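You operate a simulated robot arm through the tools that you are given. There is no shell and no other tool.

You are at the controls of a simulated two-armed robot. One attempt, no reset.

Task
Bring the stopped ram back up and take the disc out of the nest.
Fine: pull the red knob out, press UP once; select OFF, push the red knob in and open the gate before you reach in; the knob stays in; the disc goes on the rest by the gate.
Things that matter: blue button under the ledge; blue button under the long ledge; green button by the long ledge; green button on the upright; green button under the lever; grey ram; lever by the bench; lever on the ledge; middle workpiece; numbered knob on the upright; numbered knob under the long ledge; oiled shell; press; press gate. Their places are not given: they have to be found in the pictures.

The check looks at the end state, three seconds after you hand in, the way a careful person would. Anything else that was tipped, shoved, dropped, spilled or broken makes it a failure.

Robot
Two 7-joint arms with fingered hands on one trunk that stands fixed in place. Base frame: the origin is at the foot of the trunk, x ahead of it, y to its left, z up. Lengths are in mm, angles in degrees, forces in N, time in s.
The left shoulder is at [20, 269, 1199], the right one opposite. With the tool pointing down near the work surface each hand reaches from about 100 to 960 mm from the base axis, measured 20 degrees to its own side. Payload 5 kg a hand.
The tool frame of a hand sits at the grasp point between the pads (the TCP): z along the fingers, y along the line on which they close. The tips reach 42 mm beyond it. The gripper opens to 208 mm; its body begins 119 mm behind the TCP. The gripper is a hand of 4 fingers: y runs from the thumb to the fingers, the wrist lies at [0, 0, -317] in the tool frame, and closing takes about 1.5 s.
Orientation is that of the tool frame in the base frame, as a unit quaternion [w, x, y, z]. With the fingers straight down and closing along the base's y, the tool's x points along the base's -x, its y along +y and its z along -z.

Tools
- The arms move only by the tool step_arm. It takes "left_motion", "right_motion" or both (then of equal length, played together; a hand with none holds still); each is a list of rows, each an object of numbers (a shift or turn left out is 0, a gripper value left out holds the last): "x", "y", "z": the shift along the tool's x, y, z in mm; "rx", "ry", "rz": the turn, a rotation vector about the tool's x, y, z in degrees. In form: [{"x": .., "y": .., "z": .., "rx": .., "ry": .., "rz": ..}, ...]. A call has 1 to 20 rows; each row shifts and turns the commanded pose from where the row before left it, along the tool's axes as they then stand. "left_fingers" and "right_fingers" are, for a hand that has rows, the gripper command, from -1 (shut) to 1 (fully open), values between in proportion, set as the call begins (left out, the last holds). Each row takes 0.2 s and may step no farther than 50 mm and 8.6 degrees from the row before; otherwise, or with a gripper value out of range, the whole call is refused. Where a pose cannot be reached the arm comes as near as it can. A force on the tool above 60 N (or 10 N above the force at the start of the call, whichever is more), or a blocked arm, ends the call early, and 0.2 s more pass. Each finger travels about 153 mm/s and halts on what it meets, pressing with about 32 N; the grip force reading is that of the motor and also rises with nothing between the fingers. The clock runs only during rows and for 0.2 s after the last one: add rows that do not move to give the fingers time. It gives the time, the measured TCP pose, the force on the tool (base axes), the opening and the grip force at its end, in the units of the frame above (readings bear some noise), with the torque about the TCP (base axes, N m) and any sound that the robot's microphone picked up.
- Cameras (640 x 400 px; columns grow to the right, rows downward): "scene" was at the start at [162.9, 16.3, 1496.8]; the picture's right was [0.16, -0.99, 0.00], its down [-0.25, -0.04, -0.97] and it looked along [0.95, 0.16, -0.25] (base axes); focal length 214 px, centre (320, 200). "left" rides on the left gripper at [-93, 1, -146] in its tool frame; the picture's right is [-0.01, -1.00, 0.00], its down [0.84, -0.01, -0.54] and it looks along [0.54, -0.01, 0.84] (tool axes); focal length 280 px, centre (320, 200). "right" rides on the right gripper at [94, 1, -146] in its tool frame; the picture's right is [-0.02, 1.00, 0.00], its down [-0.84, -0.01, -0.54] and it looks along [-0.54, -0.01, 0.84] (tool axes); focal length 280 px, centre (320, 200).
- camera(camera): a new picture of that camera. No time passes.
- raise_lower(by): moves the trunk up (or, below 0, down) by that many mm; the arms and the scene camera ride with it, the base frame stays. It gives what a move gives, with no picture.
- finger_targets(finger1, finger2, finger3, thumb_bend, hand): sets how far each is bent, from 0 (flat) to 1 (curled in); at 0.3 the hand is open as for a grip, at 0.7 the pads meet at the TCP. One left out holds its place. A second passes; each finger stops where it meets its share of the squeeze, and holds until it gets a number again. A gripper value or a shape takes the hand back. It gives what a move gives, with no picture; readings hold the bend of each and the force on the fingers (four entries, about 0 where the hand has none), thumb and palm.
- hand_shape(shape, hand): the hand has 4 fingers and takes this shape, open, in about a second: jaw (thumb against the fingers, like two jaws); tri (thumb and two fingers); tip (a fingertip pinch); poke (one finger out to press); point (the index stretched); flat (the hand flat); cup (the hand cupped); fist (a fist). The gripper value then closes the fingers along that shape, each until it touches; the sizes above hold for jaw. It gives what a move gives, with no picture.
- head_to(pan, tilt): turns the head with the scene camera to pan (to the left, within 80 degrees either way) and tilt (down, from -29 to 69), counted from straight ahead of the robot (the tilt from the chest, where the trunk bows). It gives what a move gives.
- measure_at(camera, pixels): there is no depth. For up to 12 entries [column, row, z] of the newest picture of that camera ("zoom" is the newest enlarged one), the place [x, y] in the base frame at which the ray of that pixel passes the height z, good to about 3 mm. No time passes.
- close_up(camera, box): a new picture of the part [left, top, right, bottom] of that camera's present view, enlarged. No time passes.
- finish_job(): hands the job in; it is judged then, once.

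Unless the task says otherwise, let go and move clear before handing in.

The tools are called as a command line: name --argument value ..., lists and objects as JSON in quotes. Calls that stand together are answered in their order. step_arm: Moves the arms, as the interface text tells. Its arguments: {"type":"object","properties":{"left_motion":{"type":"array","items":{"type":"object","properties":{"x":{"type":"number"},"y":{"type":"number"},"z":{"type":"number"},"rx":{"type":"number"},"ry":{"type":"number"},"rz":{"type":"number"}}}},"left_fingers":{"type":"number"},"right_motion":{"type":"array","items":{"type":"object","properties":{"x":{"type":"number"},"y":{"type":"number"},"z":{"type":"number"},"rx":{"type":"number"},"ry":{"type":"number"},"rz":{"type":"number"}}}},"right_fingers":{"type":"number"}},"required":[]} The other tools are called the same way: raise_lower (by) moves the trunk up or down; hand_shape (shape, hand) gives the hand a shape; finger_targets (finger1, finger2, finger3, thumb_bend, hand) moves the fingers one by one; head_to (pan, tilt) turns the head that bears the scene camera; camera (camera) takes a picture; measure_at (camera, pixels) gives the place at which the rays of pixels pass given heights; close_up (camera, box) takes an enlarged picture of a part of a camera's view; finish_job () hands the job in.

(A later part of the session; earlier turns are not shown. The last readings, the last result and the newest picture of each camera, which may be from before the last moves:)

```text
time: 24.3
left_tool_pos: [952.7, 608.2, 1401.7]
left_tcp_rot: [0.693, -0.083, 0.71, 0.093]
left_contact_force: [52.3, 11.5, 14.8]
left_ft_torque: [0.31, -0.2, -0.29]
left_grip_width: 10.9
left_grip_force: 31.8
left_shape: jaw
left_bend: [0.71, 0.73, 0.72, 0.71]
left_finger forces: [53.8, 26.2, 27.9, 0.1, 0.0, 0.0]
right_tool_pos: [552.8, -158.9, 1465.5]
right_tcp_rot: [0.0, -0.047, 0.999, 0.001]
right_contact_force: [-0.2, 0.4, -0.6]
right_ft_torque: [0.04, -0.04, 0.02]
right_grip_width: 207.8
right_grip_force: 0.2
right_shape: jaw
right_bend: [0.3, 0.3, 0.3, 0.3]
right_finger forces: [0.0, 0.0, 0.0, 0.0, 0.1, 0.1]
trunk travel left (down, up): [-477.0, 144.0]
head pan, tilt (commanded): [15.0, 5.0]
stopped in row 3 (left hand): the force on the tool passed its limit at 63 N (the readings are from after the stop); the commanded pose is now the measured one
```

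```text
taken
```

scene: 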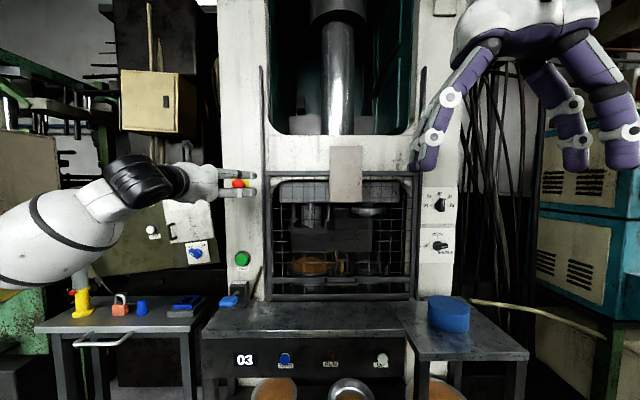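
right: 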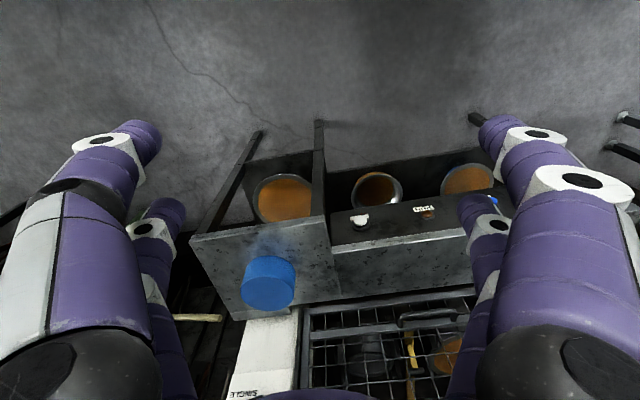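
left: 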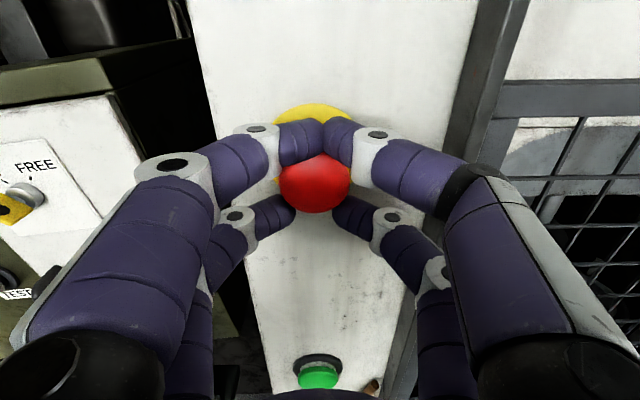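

The pull force rose to 63 N at the stop after about 18 mm of travel, so the knob is out against its limit. I'll open the fingers without pushing, back off and look at it.

step_arm --left_motion '[{}, {}, {}, {}, {}, {}]' --left_fingers 0.1

step_arm --left_motion '[{"z": -30}, {"z": -40}, {"z": -40}, {}]'

camera --camera "left"

camera --camera "scene"

```text
time: 25.7
left_tool_pos: [948.0, 607.9, 1404.9]
left_tcp_rot: [0.693, -0.082, 0.71, 0.093]
left_contact_force: [0.5, 0.9, -0.6]
left_ft_torque: [0.03, -0.02, -0.01]
left_grip_width: 113.6
left_grip_force: 0.0
left_shape: jaw
left_bend: [0.72, 0.72, 0.72, 0.7]
left_finger forces: [0.1, 0.0, 0.0, 0.0, 0.0, 0.0]
right_tool_pos: [548.9, -158.7, 1466.5]
right_tcp_rot: [0.001, -0.049, 0.999, 0.0]
right_contact_force: [0.4, 0.5, 0.2]
right_ft_torque: [0.0, 0.07, 0.0]
right_grip_width: 207.6
right_grip_force: 0.0
right_shape: jaw
right_bend: [0.3, 0.3, 0.3, 0.3]
right_finger forces: [0.0, 0.0, 0.0, 0.1, 0.0, 0.0]
trunk travel left (down, up): [-477.0, 144.0]
head pan, tilt (commanded): [15.0, 5.0]
```

```text
time: 26.7
left_tool_pos: [841.5, 579.7, 1405.0]
left_tcp_rot: [0.694, -0.082, 0.71, 0.093]
left_contact_force: [0.2, 0.3, -0.2]
left_ft_torque: [0.0, -0.01, 0.02]
left_grip_width: 114.0
left_grip_force: 0.1
left_shape: jaw
left_bend: [0.72, 0.72, 0.72, 0.7]
left_finger forces: [0.0, 0.1, 0.0, 0.0, 0.1, 0.0]
right_tool_pos: [549.4, -158.1, 1466.6]
right_tcp_rot: [0.0, -0.048, 0.999, 0.001]
right_contact_force: [0.1, 0.2, 0.0]
right_ft_torque: [-0.01, 0.07, -0.01]
right_grip_width: 208.1
right_grip_force: 0.1
right_shape: jaw
right_bend: [0.3, 0.3, 0.3, 0.3]
right_finger forces: [0.0, 0.1, 0.1, 0.1, 0.0, 0.1]
trunk travel left (down, up): [-477.0, 144.0]
head pan, tilt (commanded): [15.0, 5.0]
```

```text
taken
```

left: 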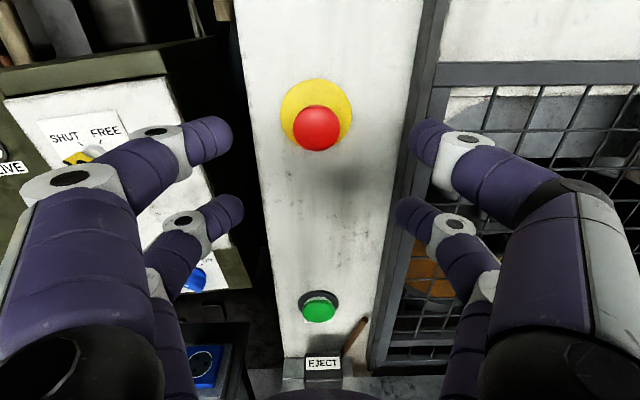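

```text
taken
```

scene: 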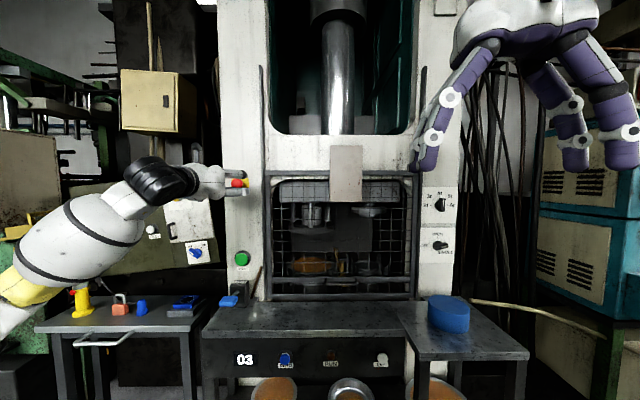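

The red dome is now clearly further off its yellow plate (318,127 against 316,112), so it is out. Next I'll turn the right hand to point at the press so it can press UP; the left hand waits in front of the knob.

step_arm --right_motion '[{"rz": -8.5}, {"x": -40, "ry": -8.5}, {"ry": -8.5, "x": -20, "z": 10}, {"ry": -8.5, "z": 10}, {"ry": -8.5, "z": 10}, {"ry": -8.5}, {"ry": -8.5}, {"ry": -8.5}, {"ry": -8.5}, {"ry": -8.5}, {"ry": -8.5}, {"ry": -5}, {}]'

camera --camera "right"

camera --camera "scene"

```text
time: 29.5
left_tool_pos: [839.6, 579.1, 1406.5]
left_tcp_rot: [0.694, -0.082, 0.709, 0.093]
left_contact_force: [0.2, 0.7, 0.9]
left_ft_torque: [0.03, 0.0, -0.02]
left_grip_width: 114.0
left_grip_force: 0.0
left_shape: jaw
left_bend: [0.72, 0.72, 0.72, 0.7]
left_finger forces: [0.0, 0.0, 0.0, 0.0, 0.0, 0.0]
right_tool_pos: [614.7, -141.8, 1442.5]
right_tcp_rot: [0.702, -0.086, 0.701, 0.086]
right_contact_force: [0.3, 0.5, -0.1]
right_ft_torque: [0.01, 0.0, -0.01]
right_grip_width: 207.9
right_grip_force: 0.0
right_shape: jaw
right_bend: [0.3, 0.3, 0.3, 0.3]
right_finger forces: [0.0, 0.0, 0.0, 0.1, 0.0, 0.0]
trunk travel left (down, up): [-477.0, 144.0]
head pan, tilt (commanded): [15.0, 5.0]
```

```text
taken
```

right: 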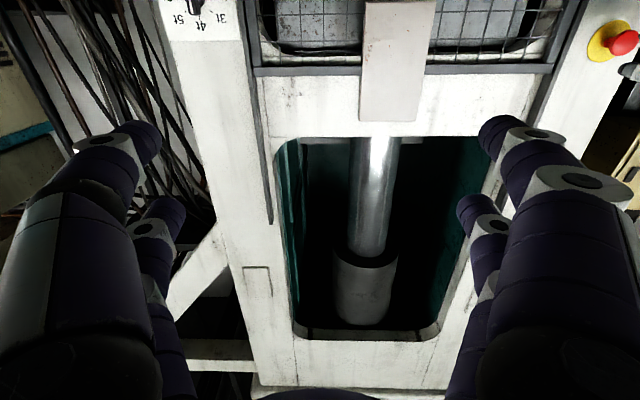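

```text
taken
```

scene: 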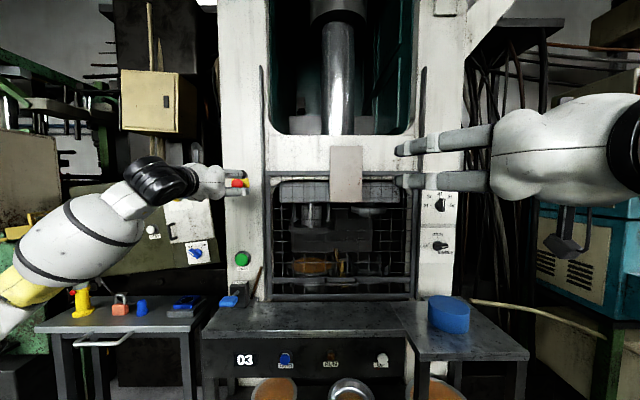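

The right hand now points at the press too, and its (inverted) view shows the red knob standing proud at (620,42) and the rails running well above the gate. I'll give the right hand the poke shape and bring it down in front of the UP button.

hand_shape --hand "right" --shape "poke"

camera --camera "right"

close_up --camera "scene" --box '[360, 60, 640, 260]'

```text
time: 30.4
left_tool_pos: [840.3, 580.7, 1406.0]
left_tcp_rot: [0.694, -0.083, 0.709, 0.094]
left_contact_force: [0.0, -0.2, -1.3]
left_ft_torque: [-0.01, 0.02, 0.02]
left_grip_width: 113.7
left_grip_force: 0.0
left_shape: jaw
left_bend: [0.72, 0.72, 0.72, 0.7]
left_finger forces: [0.0, 0.0, 0.0, 0.0, 0.0, 0.0]
right_tool_pos: [615.5, -140.6, 1441.3]
right_tcp_rot: [0.702, -0.087, 0.702, 0.087]
right_contact_force: [-0.5, 0.6, 0.2]
right_ft_torque: [0.0, 0.0, 0.01]
right_grip_width: 0.1
right_grip_force: 0.1
right_shape: poke
right_bend: [1.0, 1.0, 1.0, 0.33]
right_finger forces: [0.1, 0.1, 0.0, 0.0, 0.0, 0.0]
trunk travel left (down, up): [-477.0, 144.0]
head pan, tilt (commanded): [15.0, 5.0]
```

```text
taken
```

right: 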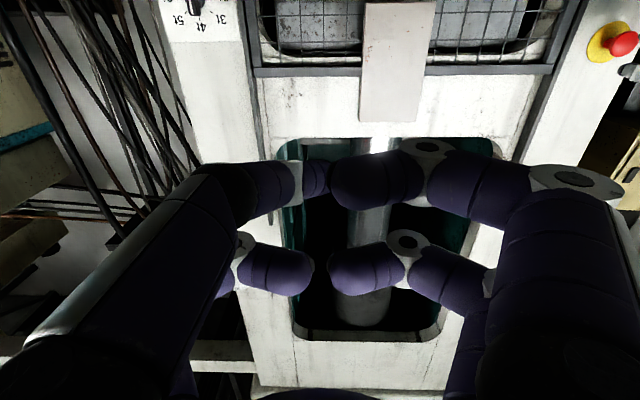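

```text
2.00 times, centred on (500, 160) of scene
```

zoom: 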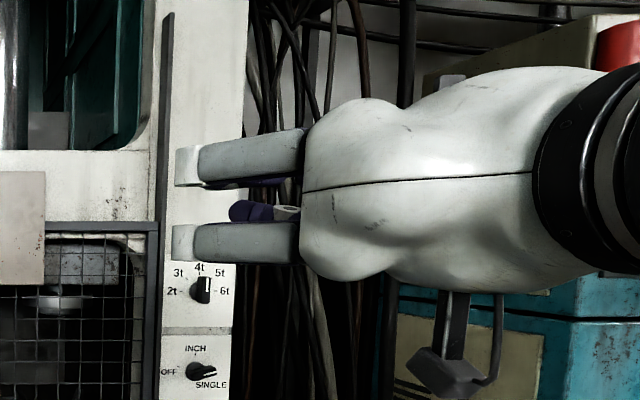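

In poke shape the digits curl in towards the axis (tips meeting near (330,180) in the right view), so no single finger clearly leads. I'll try the point shape and compare.

hand_shape --hand "right" --shape "point"

camera --camera "right"

close_up --camera "scene" --box '[360, 60, 640, 260]'

```text
time: 31.3
left_tool_pos: [840.2, 580.6, 1405.3]
left_tcp_rot: [0.694, -0.082, 0.709, 0.093]
left_contact_force: [0.9, -0.5, -0.7]
left_ft_torque: [0.01, 0.01, -0.01]
left_grip_width: 113.8
left_grip_force: 0.0
left_shape: jaw
left_bend: [0.72, 0.72, 0.72, 0.7]
left_finger forces: [0.0, 0.0, 0.0, 0.0, 0.0, 0.0]
right_tool_pos: [614.5, -141.4, 1440.7]
right_tcp_rot: [0.702, -0.086, 0.702, 0.087]
right_contact_force: [-0.4, 0.5, -0.6]
right_ft_torque: [-0.01, 0.03, -0.02]
right_grip_width: 201.7
right_grip_force: 0.0
right_shape: point
right_bend: [0.7, 1.0, 1.0, 0.32]
right_finger forces: [0.0, 0.0, 0.0, 0.0, 0.0, 0.1]
trunk travel left (down, up): [-477.0, 144.0]
head pan, tilt (commanded): [15.0, 5.0]
```

```text
taken
```

right: 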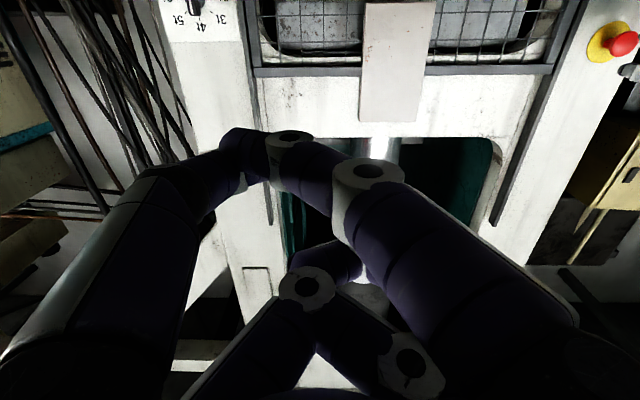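

```text
2.00 times, centred on (500, 160) of scene
```

zoom: 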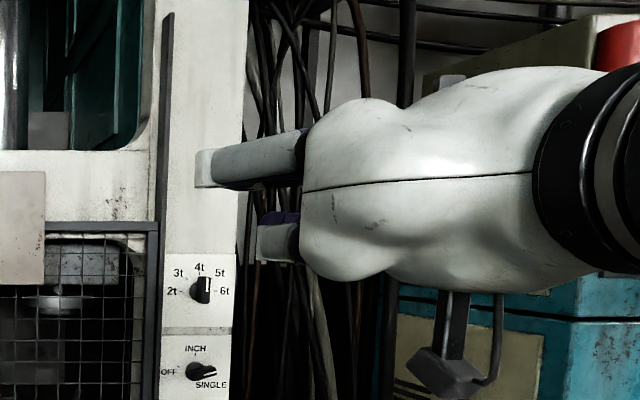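

The point shape crosses digits in front of the camera and is hard to aim. I'll look at the tip shape, which may give a cleaner leading point.

hand_shape --hand "right" --shape "tip"

camera --camera "right"

close_up --camera "scene" --box '[360, 60, 640, 260]'

step_arm --right_motion '[{}, {}, {}, {}, {}, {}, {}, {}]' --right_fingers -1

camera --camera "right"

close_up --camera "scene" --box '[360, 60, 640, 260]'

```text
time: 32.2
left_tool_pos: [840.2, 580.9, 1406.5]
left_tcp_rot: [0.694, -0.082, 0.709, 0.093]
left_contact_force: [0.1, 0.5, 0.9]
left_ft_torque: [0.0, -0.01, 0.02]
left_grip_width: 113.8
left_grip_force: 0.1
left_shape: jaw
left_bend: [0.72, 0.72, 0.72, 0.7]
left_finger forces: [0.1, 0.0, 0.0, 0.1, 0.0, 0.0]
right_tool_pos: [616.4, -141.2, 1441.2]
right_tcp_rot: [0.702, -0.086, 0.702, 0.087]
right_contact_force: [0.4, 0.0, -0.3]
right_ft_torque: [-0.01, -0.01, -0.03]
right_grip_width: 207.7
right_grip_force: 0.0
right_shape: tip
right_bend: [0.3, 0.3, 0.3, 0.3]
right_finger forces: [0.0, 0.1, 0.0, 0.1, 0.1, 0.1]
trunk travel left (down, up): [-477.0, 144.0]
head pan, tilt (commanded): [15.0, 5.0]
```

```text
taken
```

right: 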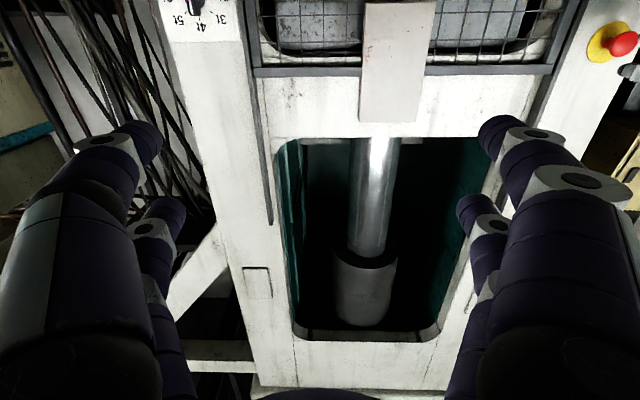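

```text
2.00 times, centred on (500, 160) of scene
```

zoom: 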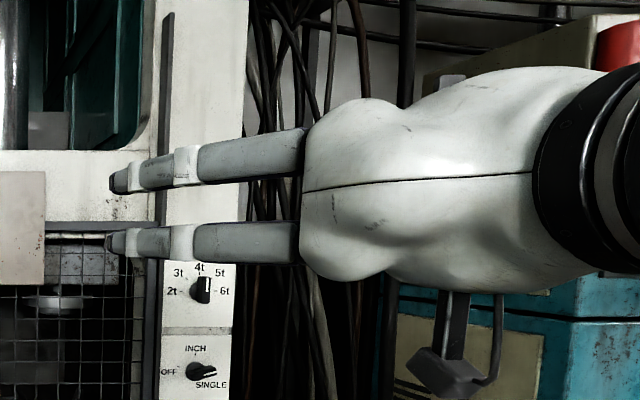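

```text
time: 34.0
left_tool_pos: [840.7, 579.5, 1405.9]
left_tcp_rot: [0.694, -0.083, 0.709, 0.093]
left_contact_force: [0.8, 0.2, -0.7]
left_ft_torque: [0.02, 0.03, -0.01]
left_grip_width: 114.0
left_grip_force: 0.0
left_shape: jaw
left_bend: [0.72, 0.72, 0.72, 0.7]
left_finger forces: [0.1, 0.1, 0.1, 0.0, 0.0, 0.1]
right_tool_pos: [615.8, -140.8, 1441.5]
right_tcp_rot: [0.702, -0.087, 0.702, 0.086]
right_contact_force: [-0.3, 0.2, 0.5]
right_ft_torque: [0.02, -0.02, 0.02]
right_grip_width: 0.0
right_grip_force: 32.3
right_shape: tip
right_bend: [0.7, 0.7, 0.7, 0.7]
right_finger forces: [0.0, 0.1, 0.0, 0.0, 0.1, 0.1]
trunk travel left (down, up): [-477.0, 144.0]
head pan, tilt (commanded): [15.0, 5.0]
```

```text
taken
```

right: 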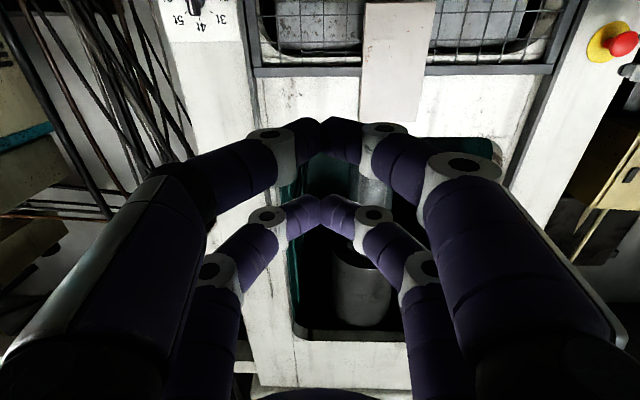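

```text
2.00 times, centred on (500, 160) of scene
```

zoom: 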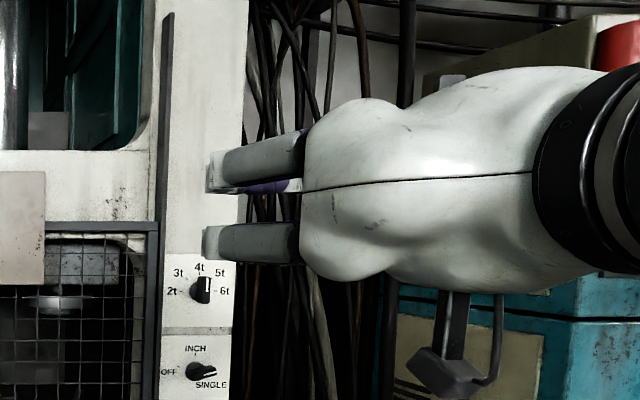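

The closed tip shape gives two finger pairs, at ±31 mm from the axis, with tips about 42 mm ahead of the TCP. I'll use the upper pair as the pressing point: bring the closed right hand down in front of UP (about (920,-4,766)), keeping roughly 90 mm back from it.

step_arm --right_motion '[{"x": 47, "z": 12, "y": 3.7}, {"x": 47, "z": 12, "y": 3.7}, {"x": 47, "z": 12, "y": 3.7}, {"x": 47, "z": 12, "y": 3.7}, {"x": 47, "z": 12, "y": 3.7}, {"x": 47, "z": 12, "y": 3.7}, {"x": 47, "z": 12, "y": 3.7}, {"x": 47, "z": 12, "y": 3.7}, {"x": 47, "z": 12, "y": 3.7}, {"x": 47, "z": 12, "y": 3.7}, {"x": 47, "z": 12, "y": 3.7}, {"x": 47, "z": 12, "y": 3.7}, {"x": 47, "z": 12, "y": 3.7}, {"x": 47, "z": 12, "y": 3.7}, {"x": 47, "z": 12, "y": 3.7}, {}]'

camera --camera "right"

head_to --pan 10 --tilt 25

camera --camera "scene"

```text
time: 37.4
left_tool_pos: [839.5, 579.6, 1406.1]
left_tcp_rot: [0.694, -0.082, 0.709, 0.093]
left_contact_force: [-0.4, 0.4, 0.1]
left_ft_torque: [-0.02, 0.02, -0.02]
left_grip_width: 114.2
left_grip_force: 0.0
left_shape: jaw
left_bend: [0.72, 0.72, 0.72, 0.7]
left_finger forces: [0.1, 0.0, 0.0, 0.0, 0.0, 0.0]
right_tool_pos: [725.4, -119.2, 1087.0]
right_tcp_rot: [0.635, -0.11, 0.76, 0.082]
right_contact_force: [0.6, -0.1, 0.2]
right_ft_torque: [0.01, -0.03, 0.04]
right_grip_width: 0.0
right_grip_force: 31.4
right_shape: tip
right_bend: [0.7, 0.7, 0.7, 0.7]
right_finger forces: [0.0, 0.0, 0.0, 0.0, 0.1, 0.1]
right hand out of reach, approached as far as the arm can: row 5, 6, 7, 8, 9, 10, 11, 12, 13, 14, 15
trunk travel left (down, up): [-477.0, 144.0]
head pan, tilt (commanded): [15.0, 5.0]
```

```text
taken
```

right: 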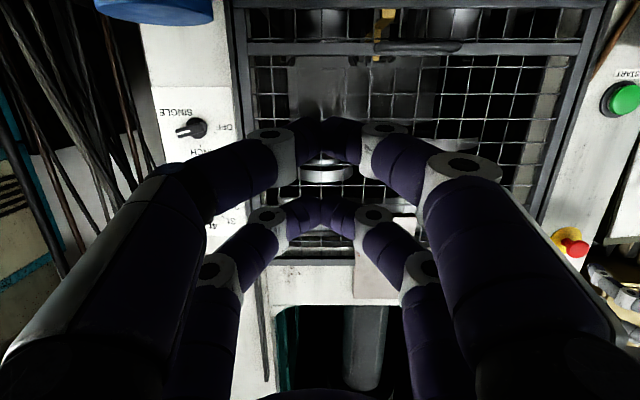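

```text
time: 38.3
left_tool_pos: [839.8, 579.0, 1406.7]
left_tcp_rot: [0.694, -0.081, 0.709, 0.092]
left_contact_force: [0.4, -0.9, -0.5]
left_ft_torque: [0.02, -0.01, 0.02]
left_grip_width: 113.8
left_grip_force: 0.0
left_shape: jaw
left_bend: [0.72, 0.72, 0.72, 0.7]
left_finger forces: [0.0, 0.0, 0.0, 0.1, 0.0, 0.1]
right_tool_pos: [726.9, -119.3, 1086.2]
right_tcp_rot: [0.635, -0.109, 0.76, 0.082]
right_contact_force: [0.8, 0.1, -0.2]
right_ft_torque: [-0.01, -0.02, -0.01]
right_grip_width: 0.0
right_grip_force: 31.8
right_shape: tip
right_bend: [0.7, 0.7, 0.7, 0.7]
right_finger forces: [0.1, 0.1, 0.0, 0.0, 0.0, 0.0]
trunk travel left (down, up): [-477.0, 144.0]
head pan, tilt (commanded): [10.0, 25.0]
```

```text
taken
```

scene: 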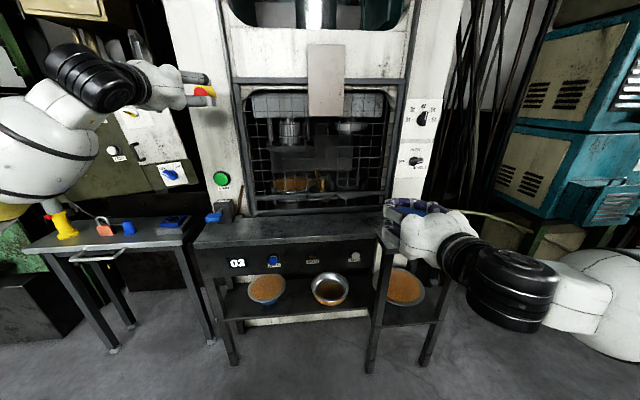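

The right arm ran out of reach from row 5 and hangs tilted at z=1087, so this height does not work with the trunk where it is. I'll step the command back to the last reachable pose before changing the trunk height.

step_arm --right_motion '[{"x": -47, "z": -12, "y": -3.7}, {"x": -47, "z": -12, "y": -3.7}, {"x": -47, "z": -12, "y": -3.7}, {"x": -47, "z": -12, "y": -3.7}, {"x": -47, "z": -12, "y": -3.7}, {"x": -47, "z": -12, "y": -3.7}, {"x": -47, "z": -12, "y": -3.7}, {"x": -47, "z": -12, "y": -3.7}, {"x": -47, "z": -12, "y": -3.7}, {"x": -47, "z": -12, "y": -3.7}, {"x": -47, "z": -12, "y": -3.7}, {}]'

camera --camera "scene"

```text
time: 40.9
left_tool_pos: [841.5, 580.9, 1405.6]
left_tcp_rot: [0.694, -0.082, 0.71, 0.093]
left_contact_force: [-0.2, 0.1, -0.5]
left_ft_torque: [0.08, -0.05, 0.04]
left_grip_width: 114.1
left_grip_force: 0.1
left_shape: jaw
left_bend: [0.72, 0.72, 0.72, 0.7]
left_finger forces: [0.1, 0.0, 0.1, 0.0, 0.1, 0.0]
right_tool_pos: [684.7, -165.8, 1620.1]
right_tcp_rot: [0.646, -0.107, 0.751, 0.083]
right_contact_force: [0.2, -0.1, -0.8]
right_ft_torque: [0.02, -0.04, 0.02]
right_grip_width: 0.1
right_grip_force: 32.1
right_shape: tip
right_bend: [0.7, 0.7, 0.7, 0.7]
right_finger forces: [0.1, 0.0, 0.1, 0.0, 0.0, 0.1]
trunk travel left (down, up): [-477.0, 144.0]
head pan, tilt (commanded): [10.0, 25.0]
```

```text
taken
```

scene: 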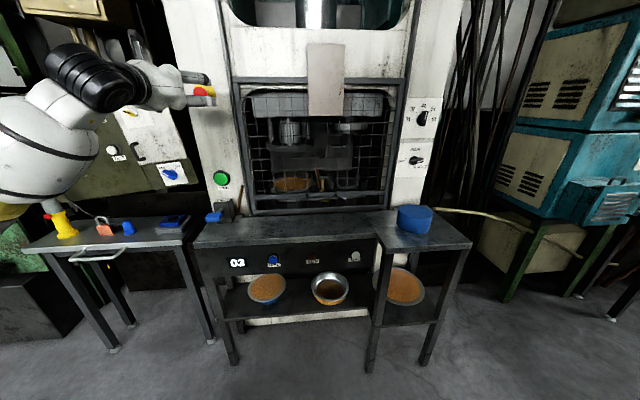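

The failed stretch was because the wrist came too close to the shoulder, not because the target is too low; the hand is now at (685,-166,1620), pitched 9° down. I'll level it, move forward and left first to the UP line, then descend well in front of the ledge.

step_arm --right_motion '[{"ry": -8.5}, {"z": 35, "y": 24.5}, {"z": 35, "y": 24.5}, {"z": 35, "y": 24.5}, {"z": 35, "y": 24.5}, {"x": 48}, {"x": 48}, {"x": 48}, {"x": 48}, {"x": 48}, {"x": 48}, {"x": 48}, {}]'

camera --camera "scene"

```text
time: 43.7
left_tool_pos: [840.0, 579.4, 1405.8]
left_tcp_rot: [0.694, -0.083, 0.709, 0.094]
left_contact_force: [-0.2, -0.7, 0.0]
left_ft_torque: [-0.01, -0.03, -0.03]
left_grip_width: 114.0
left_grip_force: 0.0
left_shape: jaw
left_bend: [0.72, 0.72, 0.72, 0.7]
left_finger forces: [0.0, 0.0, 0.0, 0.0, 0.0, 0.1]
right_tool_pos: [791.6, -37.6, 1283.0]
right_tcp_rot: [0.701, -0.099, 0.7, 0.091]
right_contact_force: [0.1, 0.5, 0.7]
right_ft_torque: [0.03, -0.01, 0.01]
right_grip_width: 0.0
right_grip_force: 32.0
right_shape: tip
right_bend: [0.7, 0.7, 0.7, 0.7]
right_finger forces: [0.0, 0.0, 0.0, 0.0, 0.0, 0.0]
trunk travel left (down, up): [-477.0, 144.0]
head pan, tilt (commanded): [10.0, 25.0]
```

```text
taken
```

scene: 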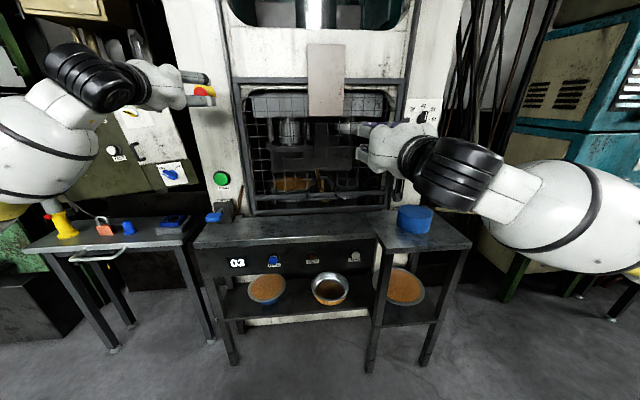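

The right hand is level at (792,-38,1283) with no contact, in line with UP. I'll lower it to about z=740 and look with both cameras.

step_arm --right_motion '[{"x": 49}, {"x": 49}, {"x": 49}, {"x": 49}, {"x": 49}, {"x": 49}, {"x": 49}, {"x": 49}, {"x": 49}, {"x": 49}, {"x": 49}, {}]'

camera --camera "right"

camera --camera "scene"

```text
time: 46.3
left_tool_pos: [839.7, 580.3, 1406.9]
left_tcp_rot: [0.694, -0.084, 0.709, 0.094]
left_contact_force: [-1.3, 0.1, -1.2]
left_ft_torque: [0.01, 0.01, -0.07]
left_grip_width: 113.9
left_grip_force: 0.1
left_shape: jaw
left_bend: [0.72, 0.72, 0.72, 0.7]
left_finger forces: [0.0, 0.0, 0.0, 0.1, 0.0, 0.0]
right_tool_pos: [757.7, -106.4, 1063.9]
right_tcp_rot: [0.624, -0.125, 0.767, 0.083]
right_contact_force: [-0.3, 0.0, -0.8]
right_ft_torque: [-0.02, 0.0, -0.02]
right_grip_width: 0.3
right_grip_force: 32.3
right_shape: tip
right_bend: [0.7, 0.7, 0.7, 0.7]
right_finger forces: [0.1, 0.0, 0.0, 0.0, 0.0, 0.0]
right hand out of reach, approached as far as the arm can: row 1, 2, 3, 4, 5, 6, 7, 8, 9, 10, 11
trunk travel left (down, up): [-477.0, 144.0]
head pan, tilt (commanded): [10.0, 25.0]
```

```text
taken
```

right: 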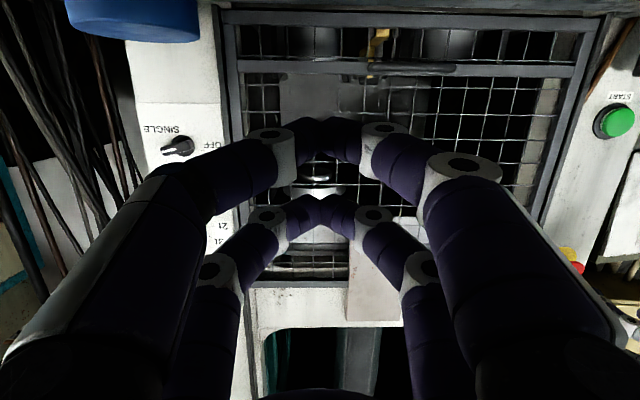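

```text
taken
```

scene: 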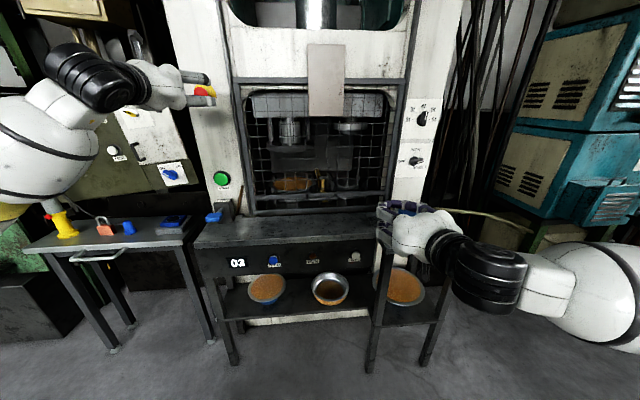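

The right arm stops at z≈1064 again, so with this elbow posture it cannot come down on the inner side. I'll try moving it outward to the right first, then down, since the arm should open up there.

step_arm --right_motion '[{"y": -45}, {"y": -45}, {"y": -45}, {"y": -45}, {"x": 40}, {"x": 40}, {"x": 40}, {"x": 40}, {}]'

camera --camera "scene"

```text
time: 48.3
left_tool_pos: [840.2, 577.3, 1406.4]
left_tcp_rot: [0.694, -0.082, 0.709, 0.093]
left_contact_force: [0.2, -1.5, -0.6]
left_ft_torque: [0.02, 0.02, 0.22]
left_grip_width: 113.9
left_grip_force: 0.1
left_shape: jaw
left_bend: [0.72, 0.72, 0.72, 0.7]
left_finger forces: [0.0, 0.1, 0.0, 0.0, 0.0, 0.0]
right_tool_pos: [785.8, -290.9, 926.7]
right_tcp_rot: [0.641, -0.12, 0.753, 0.085]
right_contact_force: [-0.4, -1.6, 0.9]
right_ft_torque: [0.01, -0.02, 0.12]
right_grip_width: 0.1
right_grip_force: 32.4
right_shape: tip
right_bend: [0.7, 0.7, 0.7, 0.7]
right_finger forces: [0.0, 0.0, 0.0, 0.1, 0.1, 0.0]
right hand out of reach, approached as far as the arm can: row 1
trunk travel left (down, up): [-477.0, 144.0]
head pan, tilt (commanded): [10.0, 25.0]
```

```text
taken
```

scene: 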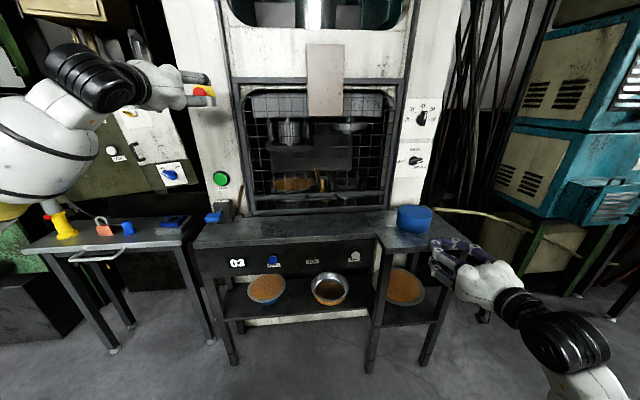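

Moving outward freed the arm: it is now at (786,-291,927) and descends without trouble. I'll level the hand, continue down to UP height in front of the right table, then check.

step_arm --right_motion '[{"x": 48}, {"x": 48}, {"x": 48}, {"x": 48}, {"ry": -8.5}, {}]'

step_arm --right_motion '[{"y": 40}, {"y": 40}, {"y": 40}, {"y": 40}, {"y": 30}, {}]'

camera --camera "scene"

camera --camera "right"

```text
time: 49.7
left_tool_pos: [838.9, 580.3, 1406.3]
left_tcp_rot: [0.694, -0.082, 0.709, 0.094]
left_contact_force: [0.1, 0.7, 0.3]
left_ft_torque: [-0.02, 0.07, -0.01]
left_grip_width: 114.0
left_grip_force: 0.1
left_shape: jaw
left_bend: [0.72, 0.72, 0.72, 0.7]
left_finger forces: [0.0, 0.0, 0.0, 0.0, 0.0, 0.0]
right_tool_pos: [756.3, -304.2, 736.3]
right_tcp_rot: [0.696, -0.113, 0.703, 0.093]
right_contact_force: [-0.3, 0.5, -0.5]
right_ft_torque: [0.0, 0.01, 0.01]
right_grip_width: 0.0
right_grip_force: 32.4
right_shape: tip
right_bend: [0.7, 0.7, 0.7, 0.7]
right_finger forces: [0.1, 0.0, 0.1, 0.0, 0.0, 0.0]
trunk travel left (down, up): [-477.0, 144.0]
head pan, tilt (commanded): [10.0, 25.0]
```

```text
time: 51.1
left_tool_pos: [840.2, 580.3, 1406.0]
left_tcp_rot: [0.694, -0.083, 0.709, 0.093]
left_contact_force: [-0.1, 0.0, 0.3]
left_ft_torque: [0.01, -0.03, -0.06]
left_grip_width: 114.1
left_grip_force: 0.0
left_shape: jaw
left_bend: [0.72, 0.72, 0.72, 0.7]
left_finger forces: [0.0, 0.0, 0.1, 0.0, 0.0, 0.1]
right_tool_pos: [704.6, -134.6, 729.0]
right_tcp_rot: [0.697, -0.138, 0.7, 0.075]
right_contact_force: [0.3, 0.1, -0.5]
right_ft_torque: [0.01, 0.0, 0.01]
right_grip_width: 0.0
right_grip_force: 31.8
right_shape: tip
right_bend: [0.7, 0.7, 0.7, 0.7]
right_finger forces: [0.0, 0.0, 0.1, 0.0, 0.0, 0.0]
trunk travel left (down, up): [-477.0, 144.0]
head pan, tilt (commanded): [10.0, 25.0]
```

```text
taken
```

scene: 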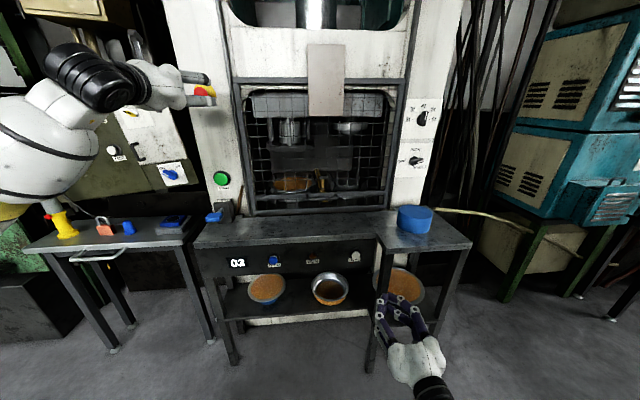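

```text
taken
```

right: 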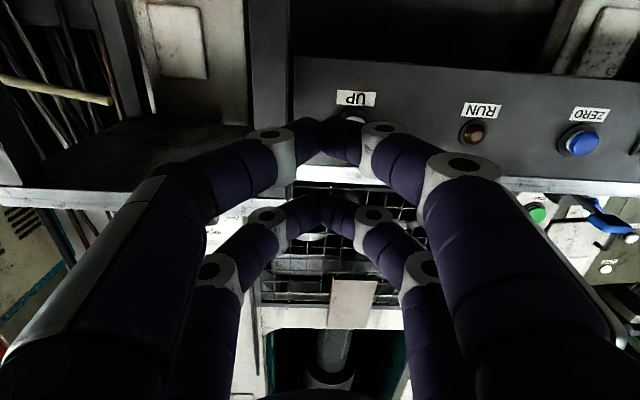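

The right hand is now low in front of the table at (705,-135,729), and the right view shows the UP button behind the finger tips at about (355,117), its label at (357,98). I'll take a close-up from the scene camera and measure UP's position again.

close_up --camera "scene" --box '[220, 210, 420, 330]'

measure_at --camera "scene" --pixels '[[354, 256, 740], [354, 256, 760], [354, 256, 780], [273, 260, 760], [376, 232, 857], [195, 247, 857], [470, 244, 857], [385, 293, 735]]'

measure_at --camera "right" --pixels '[[353, 118, 750], [353, 118, 760], [473, 133, 760], [473, 133, 770], [580, 140, 760], [580, 140, 770], [357, 98, 730]]'

```text
3.20 times, centred on (320, 270) of scene
```

zoom: 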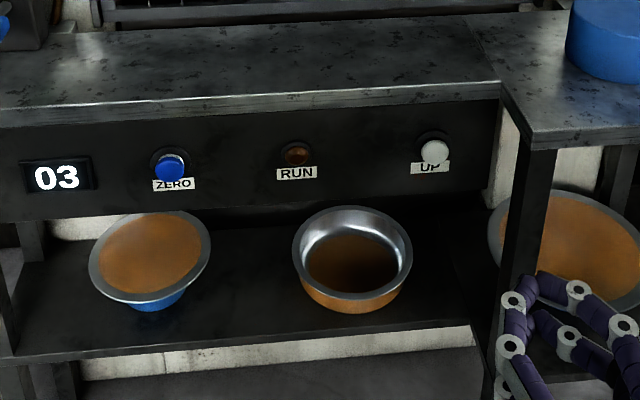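

```text
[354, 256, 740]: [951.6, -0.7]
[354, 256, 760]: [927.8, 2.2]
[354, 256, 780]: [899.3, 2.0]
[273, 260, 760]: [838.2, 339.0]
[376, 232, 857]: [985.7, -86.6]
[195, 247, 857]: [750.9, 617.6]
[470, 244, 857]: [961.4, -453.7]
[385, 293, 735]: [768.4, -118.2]
```

```text
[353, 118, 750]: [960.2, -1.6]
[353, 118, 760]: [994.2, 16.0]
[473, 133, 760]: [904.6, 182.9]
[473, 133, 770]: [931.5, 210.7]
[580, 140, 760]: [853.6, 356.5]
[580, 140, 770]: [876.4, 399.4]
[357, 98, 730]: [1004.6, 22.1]
```

Combining the views, the UP face is at about s=900, t=238, z=756, and the upper finger pair's tip is already at z≈759. I'll move left about 64 mm and forward to leave the tips roughly 40 mm short of the button.

step_arm --right_motion '[{"y": 27.7, "z": 10, "x": -2}, {"y": 27.7, "z": 10, "x": -2}, {"z": 37, "x": -1}, {"z": 37, "x": -1}, {"z": 37, "x": -1}, {"z": 37, "x": -1}, {}]'

close_up --camera "scene" --box '[220, 210, 420, 330]'

camera --camera "right"

```text
time: 52.9
left_tool_pos: [840.9, 578.6, 1406.0]
left_tcp_rot: [0.695, -0.081, 0.709, 0.092]
left_contact_force: [-0.1, -0.3, -0.2]
left_ft_torque: [-0.02, 0.05, 0.1]
left_grip_width: 114.0
left_grip_force: 0.0
left_shape: jaw
left_bend: [0.72, 0.72, 0.72, 0.7]
left_finger forces: [0.0, 0.0, 0.0, 0.1, 0.1, 0.0]
right_tool_pos: [841.8, -38.5, 706.2]
right_tcp_rot: [0.688, -0.132, 0.709, 0.076]
right_contact_force: [-0.7, 0.2, -0.7]
right_ft_torque: [0.0, 0.03, -0.01]
right_grip_width: 0.1
right_grip_force: 32.2
right_shape: tip
right_bend: [0.7, 0.7, 0.7, 0.7]
right_finger forces: [0.0, 0.0, 0.0, 0.0, 0.0, 0.0]
trunk travel left (down, up): [-477.0, 144.0]
head pan, tilt (commanded): [10.0, 25.0]
stopped in row 7 (right hand): the arm was blocked; the commanded pose is now the measured one
```

```text
3.20 times, centred on (320, 270) of scene
```

zoom: 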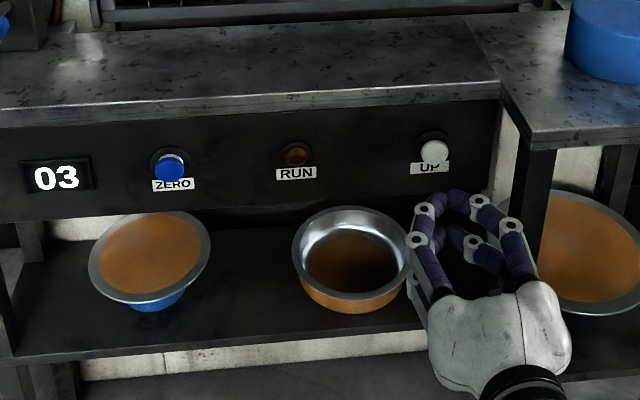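

```text
taken
```

right: 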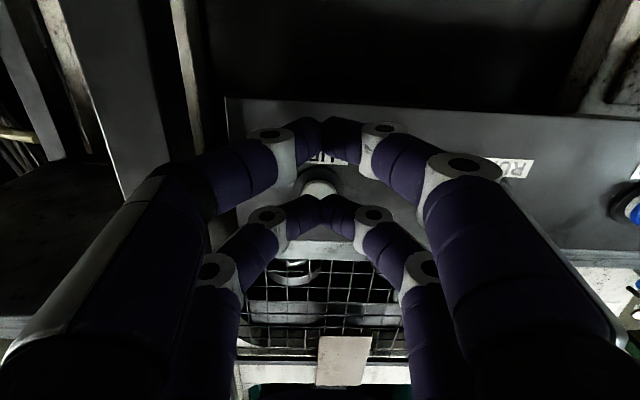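

The call stopped because the arm was blocked, with the TCP 23 mm lower than intended at (842,-39,706) and no force on the tool. I'll look at the whole scene and at the right side to see what the arm meets.

head_to --pan -10 --tilt 50

camera --camera "scene"

```text
time: 53.8
left_tool_pos: [840.8, 579.8, 1407.1]
left_tcp_rot: [0.694, -0.082, 0.709, 0.093]
left_contact_force: [-0.5, -0.1, -0.8]
left_ft_torque: [0.01, -0.02, -0.04]
left_grip_width: 114.1
left_grip_force: 0.0
left_shape: jaw
left_bend: [0.72, 0.72, 0.72, 0.7]
left_finger forces: [0.1, 0.0, 0.0, 0.0, 0.0, 0.1]
right_tool_pos: [841.6, -38.2, 706.2]
right_tcp_rot: [0.688, -0.132, 0.709, 0.076]
right_contact_force: [0.3, -0.2, -0.1]
right_ft_torque: [-0.01, 0.02, -0.03]
right_grip_width: 0.1
right_grip_force: 32.4
right_shape: tip
right_bend: [0.7, 0.7, 0.7, 0.7]
right_finger forces: [0.0, 0.0, 0.0, 0.0, 0.0, 0.1]
trunk travel left (down, up): [-477.0, 144.0]
head pan, tilt (commanded): [-10.0, 50.0]
```

```text
taken
```

scene: 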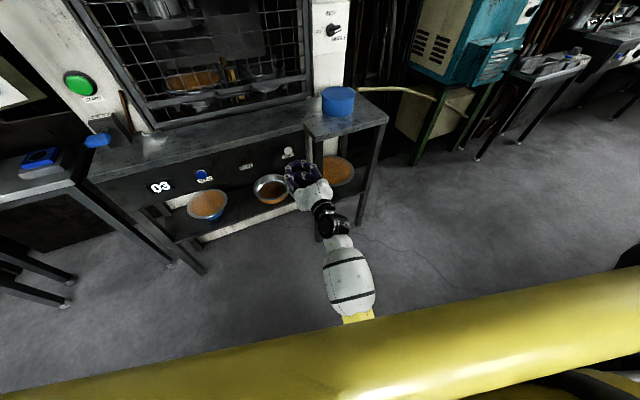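

The view shows the right forearm running just under the yellow guard bar near the trunk, which is what blocks it; the hand itself is free with UP straight ahead, about 50 mm beyond the tips and 15 mm higher. I'll raise the trunk 15 mm to lift the hand, and turn the head back to watch the press.

raise_lower --by 15

head_to --pan 8 --tilt 22

camera --camera "scene"

camera --camera "right"

close_up --camera "scene" --box '[280, 210, 420, 330]'

```text
time: 54.4
left_tool_pos: [841.8, 579.5, 1420.8]
left_tcp_rot: [0.693, -0.082, 0.71, 0.093]
left_contact_force: [0.0, 0.0, -0.3]
left_ft_torque: [0.06, -0.05, 0.13]
left_grip_width: 114.2
left_grip_force: 0.1
left_shape: jaw
left_bend: [0.72, 0.72, 0.72, 0.7]
left_finger forces: [0.0, 0.0, 0.0, 0.0, 0.0, 0.1]
right_tool_pos: [840.4, -57.9, 702.1]
right_tcp_rot: [0.683, -0.148, 0.713, 0.059]
right_contact_force: [0.7, -0.8, -1.6]
right_ft_torque: [0.02, -0.06, 0.02]
right_grip_width: 0.0
right_grip_force: 31.9
right_shape: tip
right_bend: [0.7, 0.7, 0.7, 0.7]
right_finger forces: [0.0, 0.0, 0.0, 0.0, 0.0, 0.0]
trunk travel left (down, up): [-492.0, 129.0]
head pan, tilt (commanded): [-10.0, 50.0]
```

```text
time: 55.3
left_tool_pos: [841.0, 578.5, 1421.3]
left_tcp_rot: [0.694, -0.082, 0.709, 0.092]
left_contact_force: [-0.4, -0.7, -0.8]
left_ft_torque: [-0.01, 0.03, 0.0]
left_grip_width: 114.3
left_grip_force: 0.1
left_shape: jaw
left_bend: [0.72, 0.72, 0.72, 0.7]
left_finger forces: [0.0, 0.1, 0.0, 0.0, 0.0, 0.0]
right_tool_pos: [842.5, -59.0, 705.5]
right_tcp_rot: [0.684, -0.147, 0.712, 0.056]
right_contact_force: [-0.1, 0.4, 0.5]
right_ft_torque: [0.01, -0.01, 0.03]
right_grip_width: 0.1
right_grip_force: 31.5
right_shape: tip
right_bend: [0.7, 0.7, 0.7, 0.7]
right_finger forces: [0.0, 0.0, 0.0, 0.0, 0.1, 0.1]
trunk travel left (down, up): [-492.0, 129.0]
head pan, tilt (commanded): [8.0, 22.0]
```

```text
taken
```

scene: 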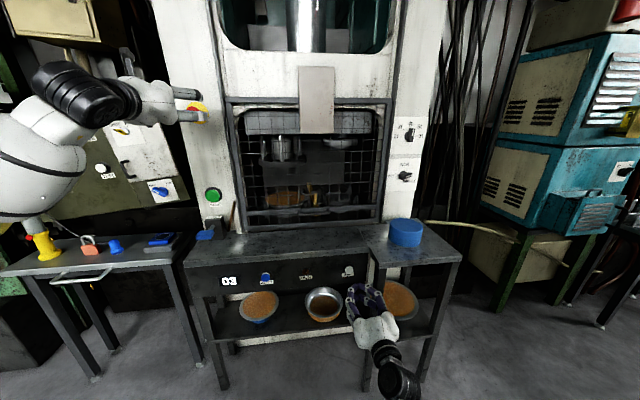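

```text
taken
```

right: 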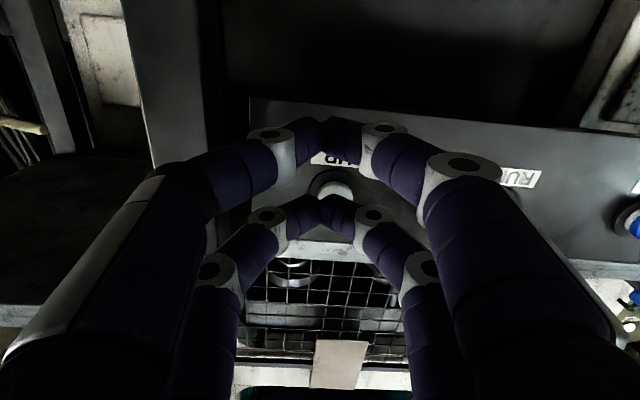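

```text
3.33 times, centred on (350, 270) of scene
```

zoom: 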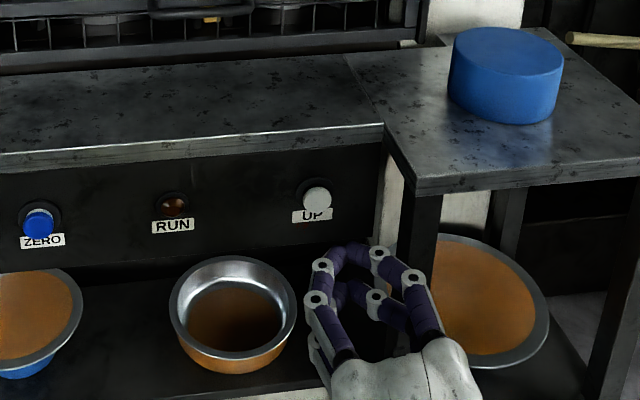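

Raising the trunk 15 mm did not lift the right hand; it slid to y=-59 instead, so some part of the arm is caught. I'll look down along the right arm to see where.

head_to --pan -35 --tilt 65

camera --camera "scene"

head_to --pan -70 --tilt 45

camera --camera "scene"

```text
time: 56.4
left_tool_pos: [840.0, 580.0, 1421.6]
left_tcp_rot: [0.694, -0.081, 0.709, 0.092]
left_contact_force: [0.0, 0.3, -0.3]
left_ft_torque: [0.0, -0.01, 0.0]
left_grip_width: 114.2
left_grip_force: 0.1
left_shape: jaw
left_bend: [0.72, 0.72, 0.72, 0.7]
left_finger forces: [0.0, 0.0, 0.0, 0.0, 0.0, 0.2]
right_tool_pos: [843.5, -59.3, 708.8]
right_tcp_rot: [0.685, -0.149, 0.711, 0.057]
right_contact_force: [-0.2, -0.3, 0.2]
right_ft_torque: [-0.03, 0.02, 0.02]
right_grip_width: 0.0
right_grip_force: 32.0
right_shape: tip
right_bend: [0.7, 0.7, 0.7, 0.7]
right_finger forces: [0.0, 0.1, 0.0, 0.0, 0.1, 0.1]
trunk travel left (down, up): [-492.0, 129.0]
head pan, tilt (commanded): [-35.0, 65.0]
```

```text
taken
```

scene: 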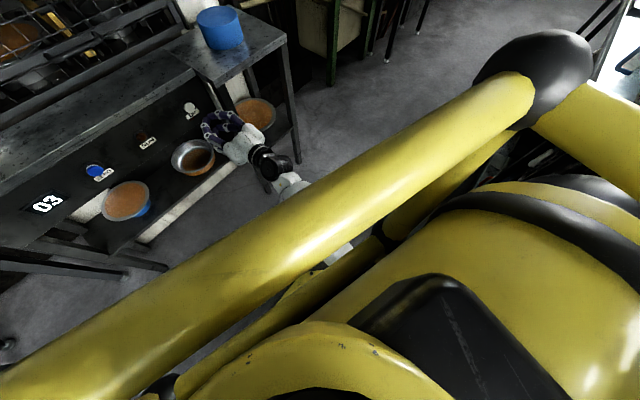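

```text
time: 57.4
left_tool_pos: [840.0, 580.4, 1421.5]
left_tcp_rot: [0.694, -0.082, 0.709, 0.093]
left_contact_force: [0.5, -0.7, 0.0]
left_ft_torque: [-0.01, -0.02, -0.01]
left_grip_width: 113.9
left_grip_force: 0.1
left_shape: jaw
left_bend: [0.72, 0.72, 0.72, 0.7]
left_finger forces: [0.0, 0.0, 0.1, 0.0, 0.0, 0.1]
right_tool_pos: [843.9, -59.2, 709.3]
right_tcp_rot: [0.686, -0.148, 0.711, 0.057]
right_contact_force: [0.5, -0.1, 1.2]
right_ft_torque: [0.0, -0.01, 0.02]
right_grip_width: 0.0
right_grip_force: 31.9
right_shape: tip
right_bend: [0.7, 0.7, 0.7, 0.7]
right_finger forces: [0.0, 0.1, 0.1, 0.0, 0.0, 0.1]
trunk travel left (down, up): [-492.0, 129.0]
head pan, tilt (commanded): [-70.0, 45.0]
```

```text
taken
```

scene: 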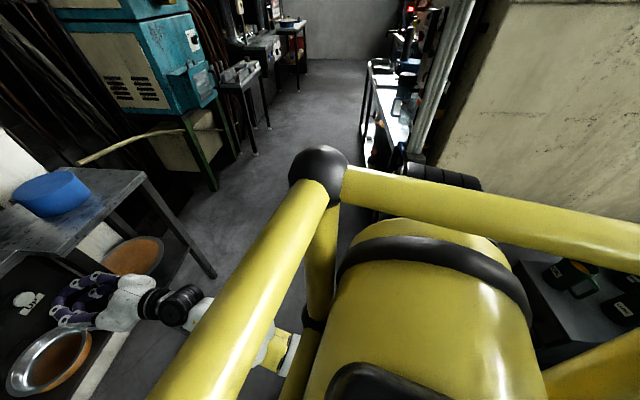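

The arm's elbow sits close against the robot's own yellow cage, which explains the block, and the hand is still drifting up slowly (z 702→709). I'll give it a small forward-left-up step, away from the cage, and see how it follows.

step_arm --right_motion '[{}, {"z": 5, "x": -5, "y": 5}, {"x": -5, "y": 5}, {}, {}]'

camera --camera "right"

```text
time: 58.8
left_tool_pos: [839.2, 578.9, 1421.7]
left_tcp_rot: [0.694, -0.082, 0.709, 0.094]
left_contact_force: [0.1, -0.3, 0.8]
left_ft_torque: [0.0, 0.03, 0.06]
left_grip_width: 114.0
left_grip_force: 0.0
left_shape: jaw
left_bend: [0.72, 0.72, 0.72, 0.7]
left_finger forces: [0.0, 0.1, 0.0, 0.0, 0.0, 0.0]
right_tool_pos: [846.9, -49.3, 715.7]
right_tcp_rot: [0.685, -0.15, 0.711, 0.056]
right_contact_force: [-0.1, 0.6, -0.2]
right_ft_torque: [-0.02, 0.05, -0.02]
right_grip_width: 0.4
right_grip_force: 31.9
right_shape: tip
right_bend: [0.7, 0.7, 0.7, 0.7]
right_finger forces: [0.0, 0.0, 0.0, 0.1, 0.0, 0.0]
trunk travel left (down, up): [-492.0, 129.0]
head pan, tilt (commanded): [-70.0, 45.0]
stopped in row 5 (right hand): the arm was blocked; the commanded pose is now the measured one
```

```text
taken
```

right: 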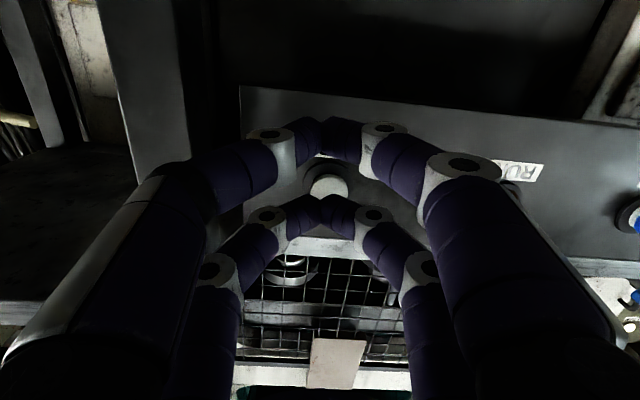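

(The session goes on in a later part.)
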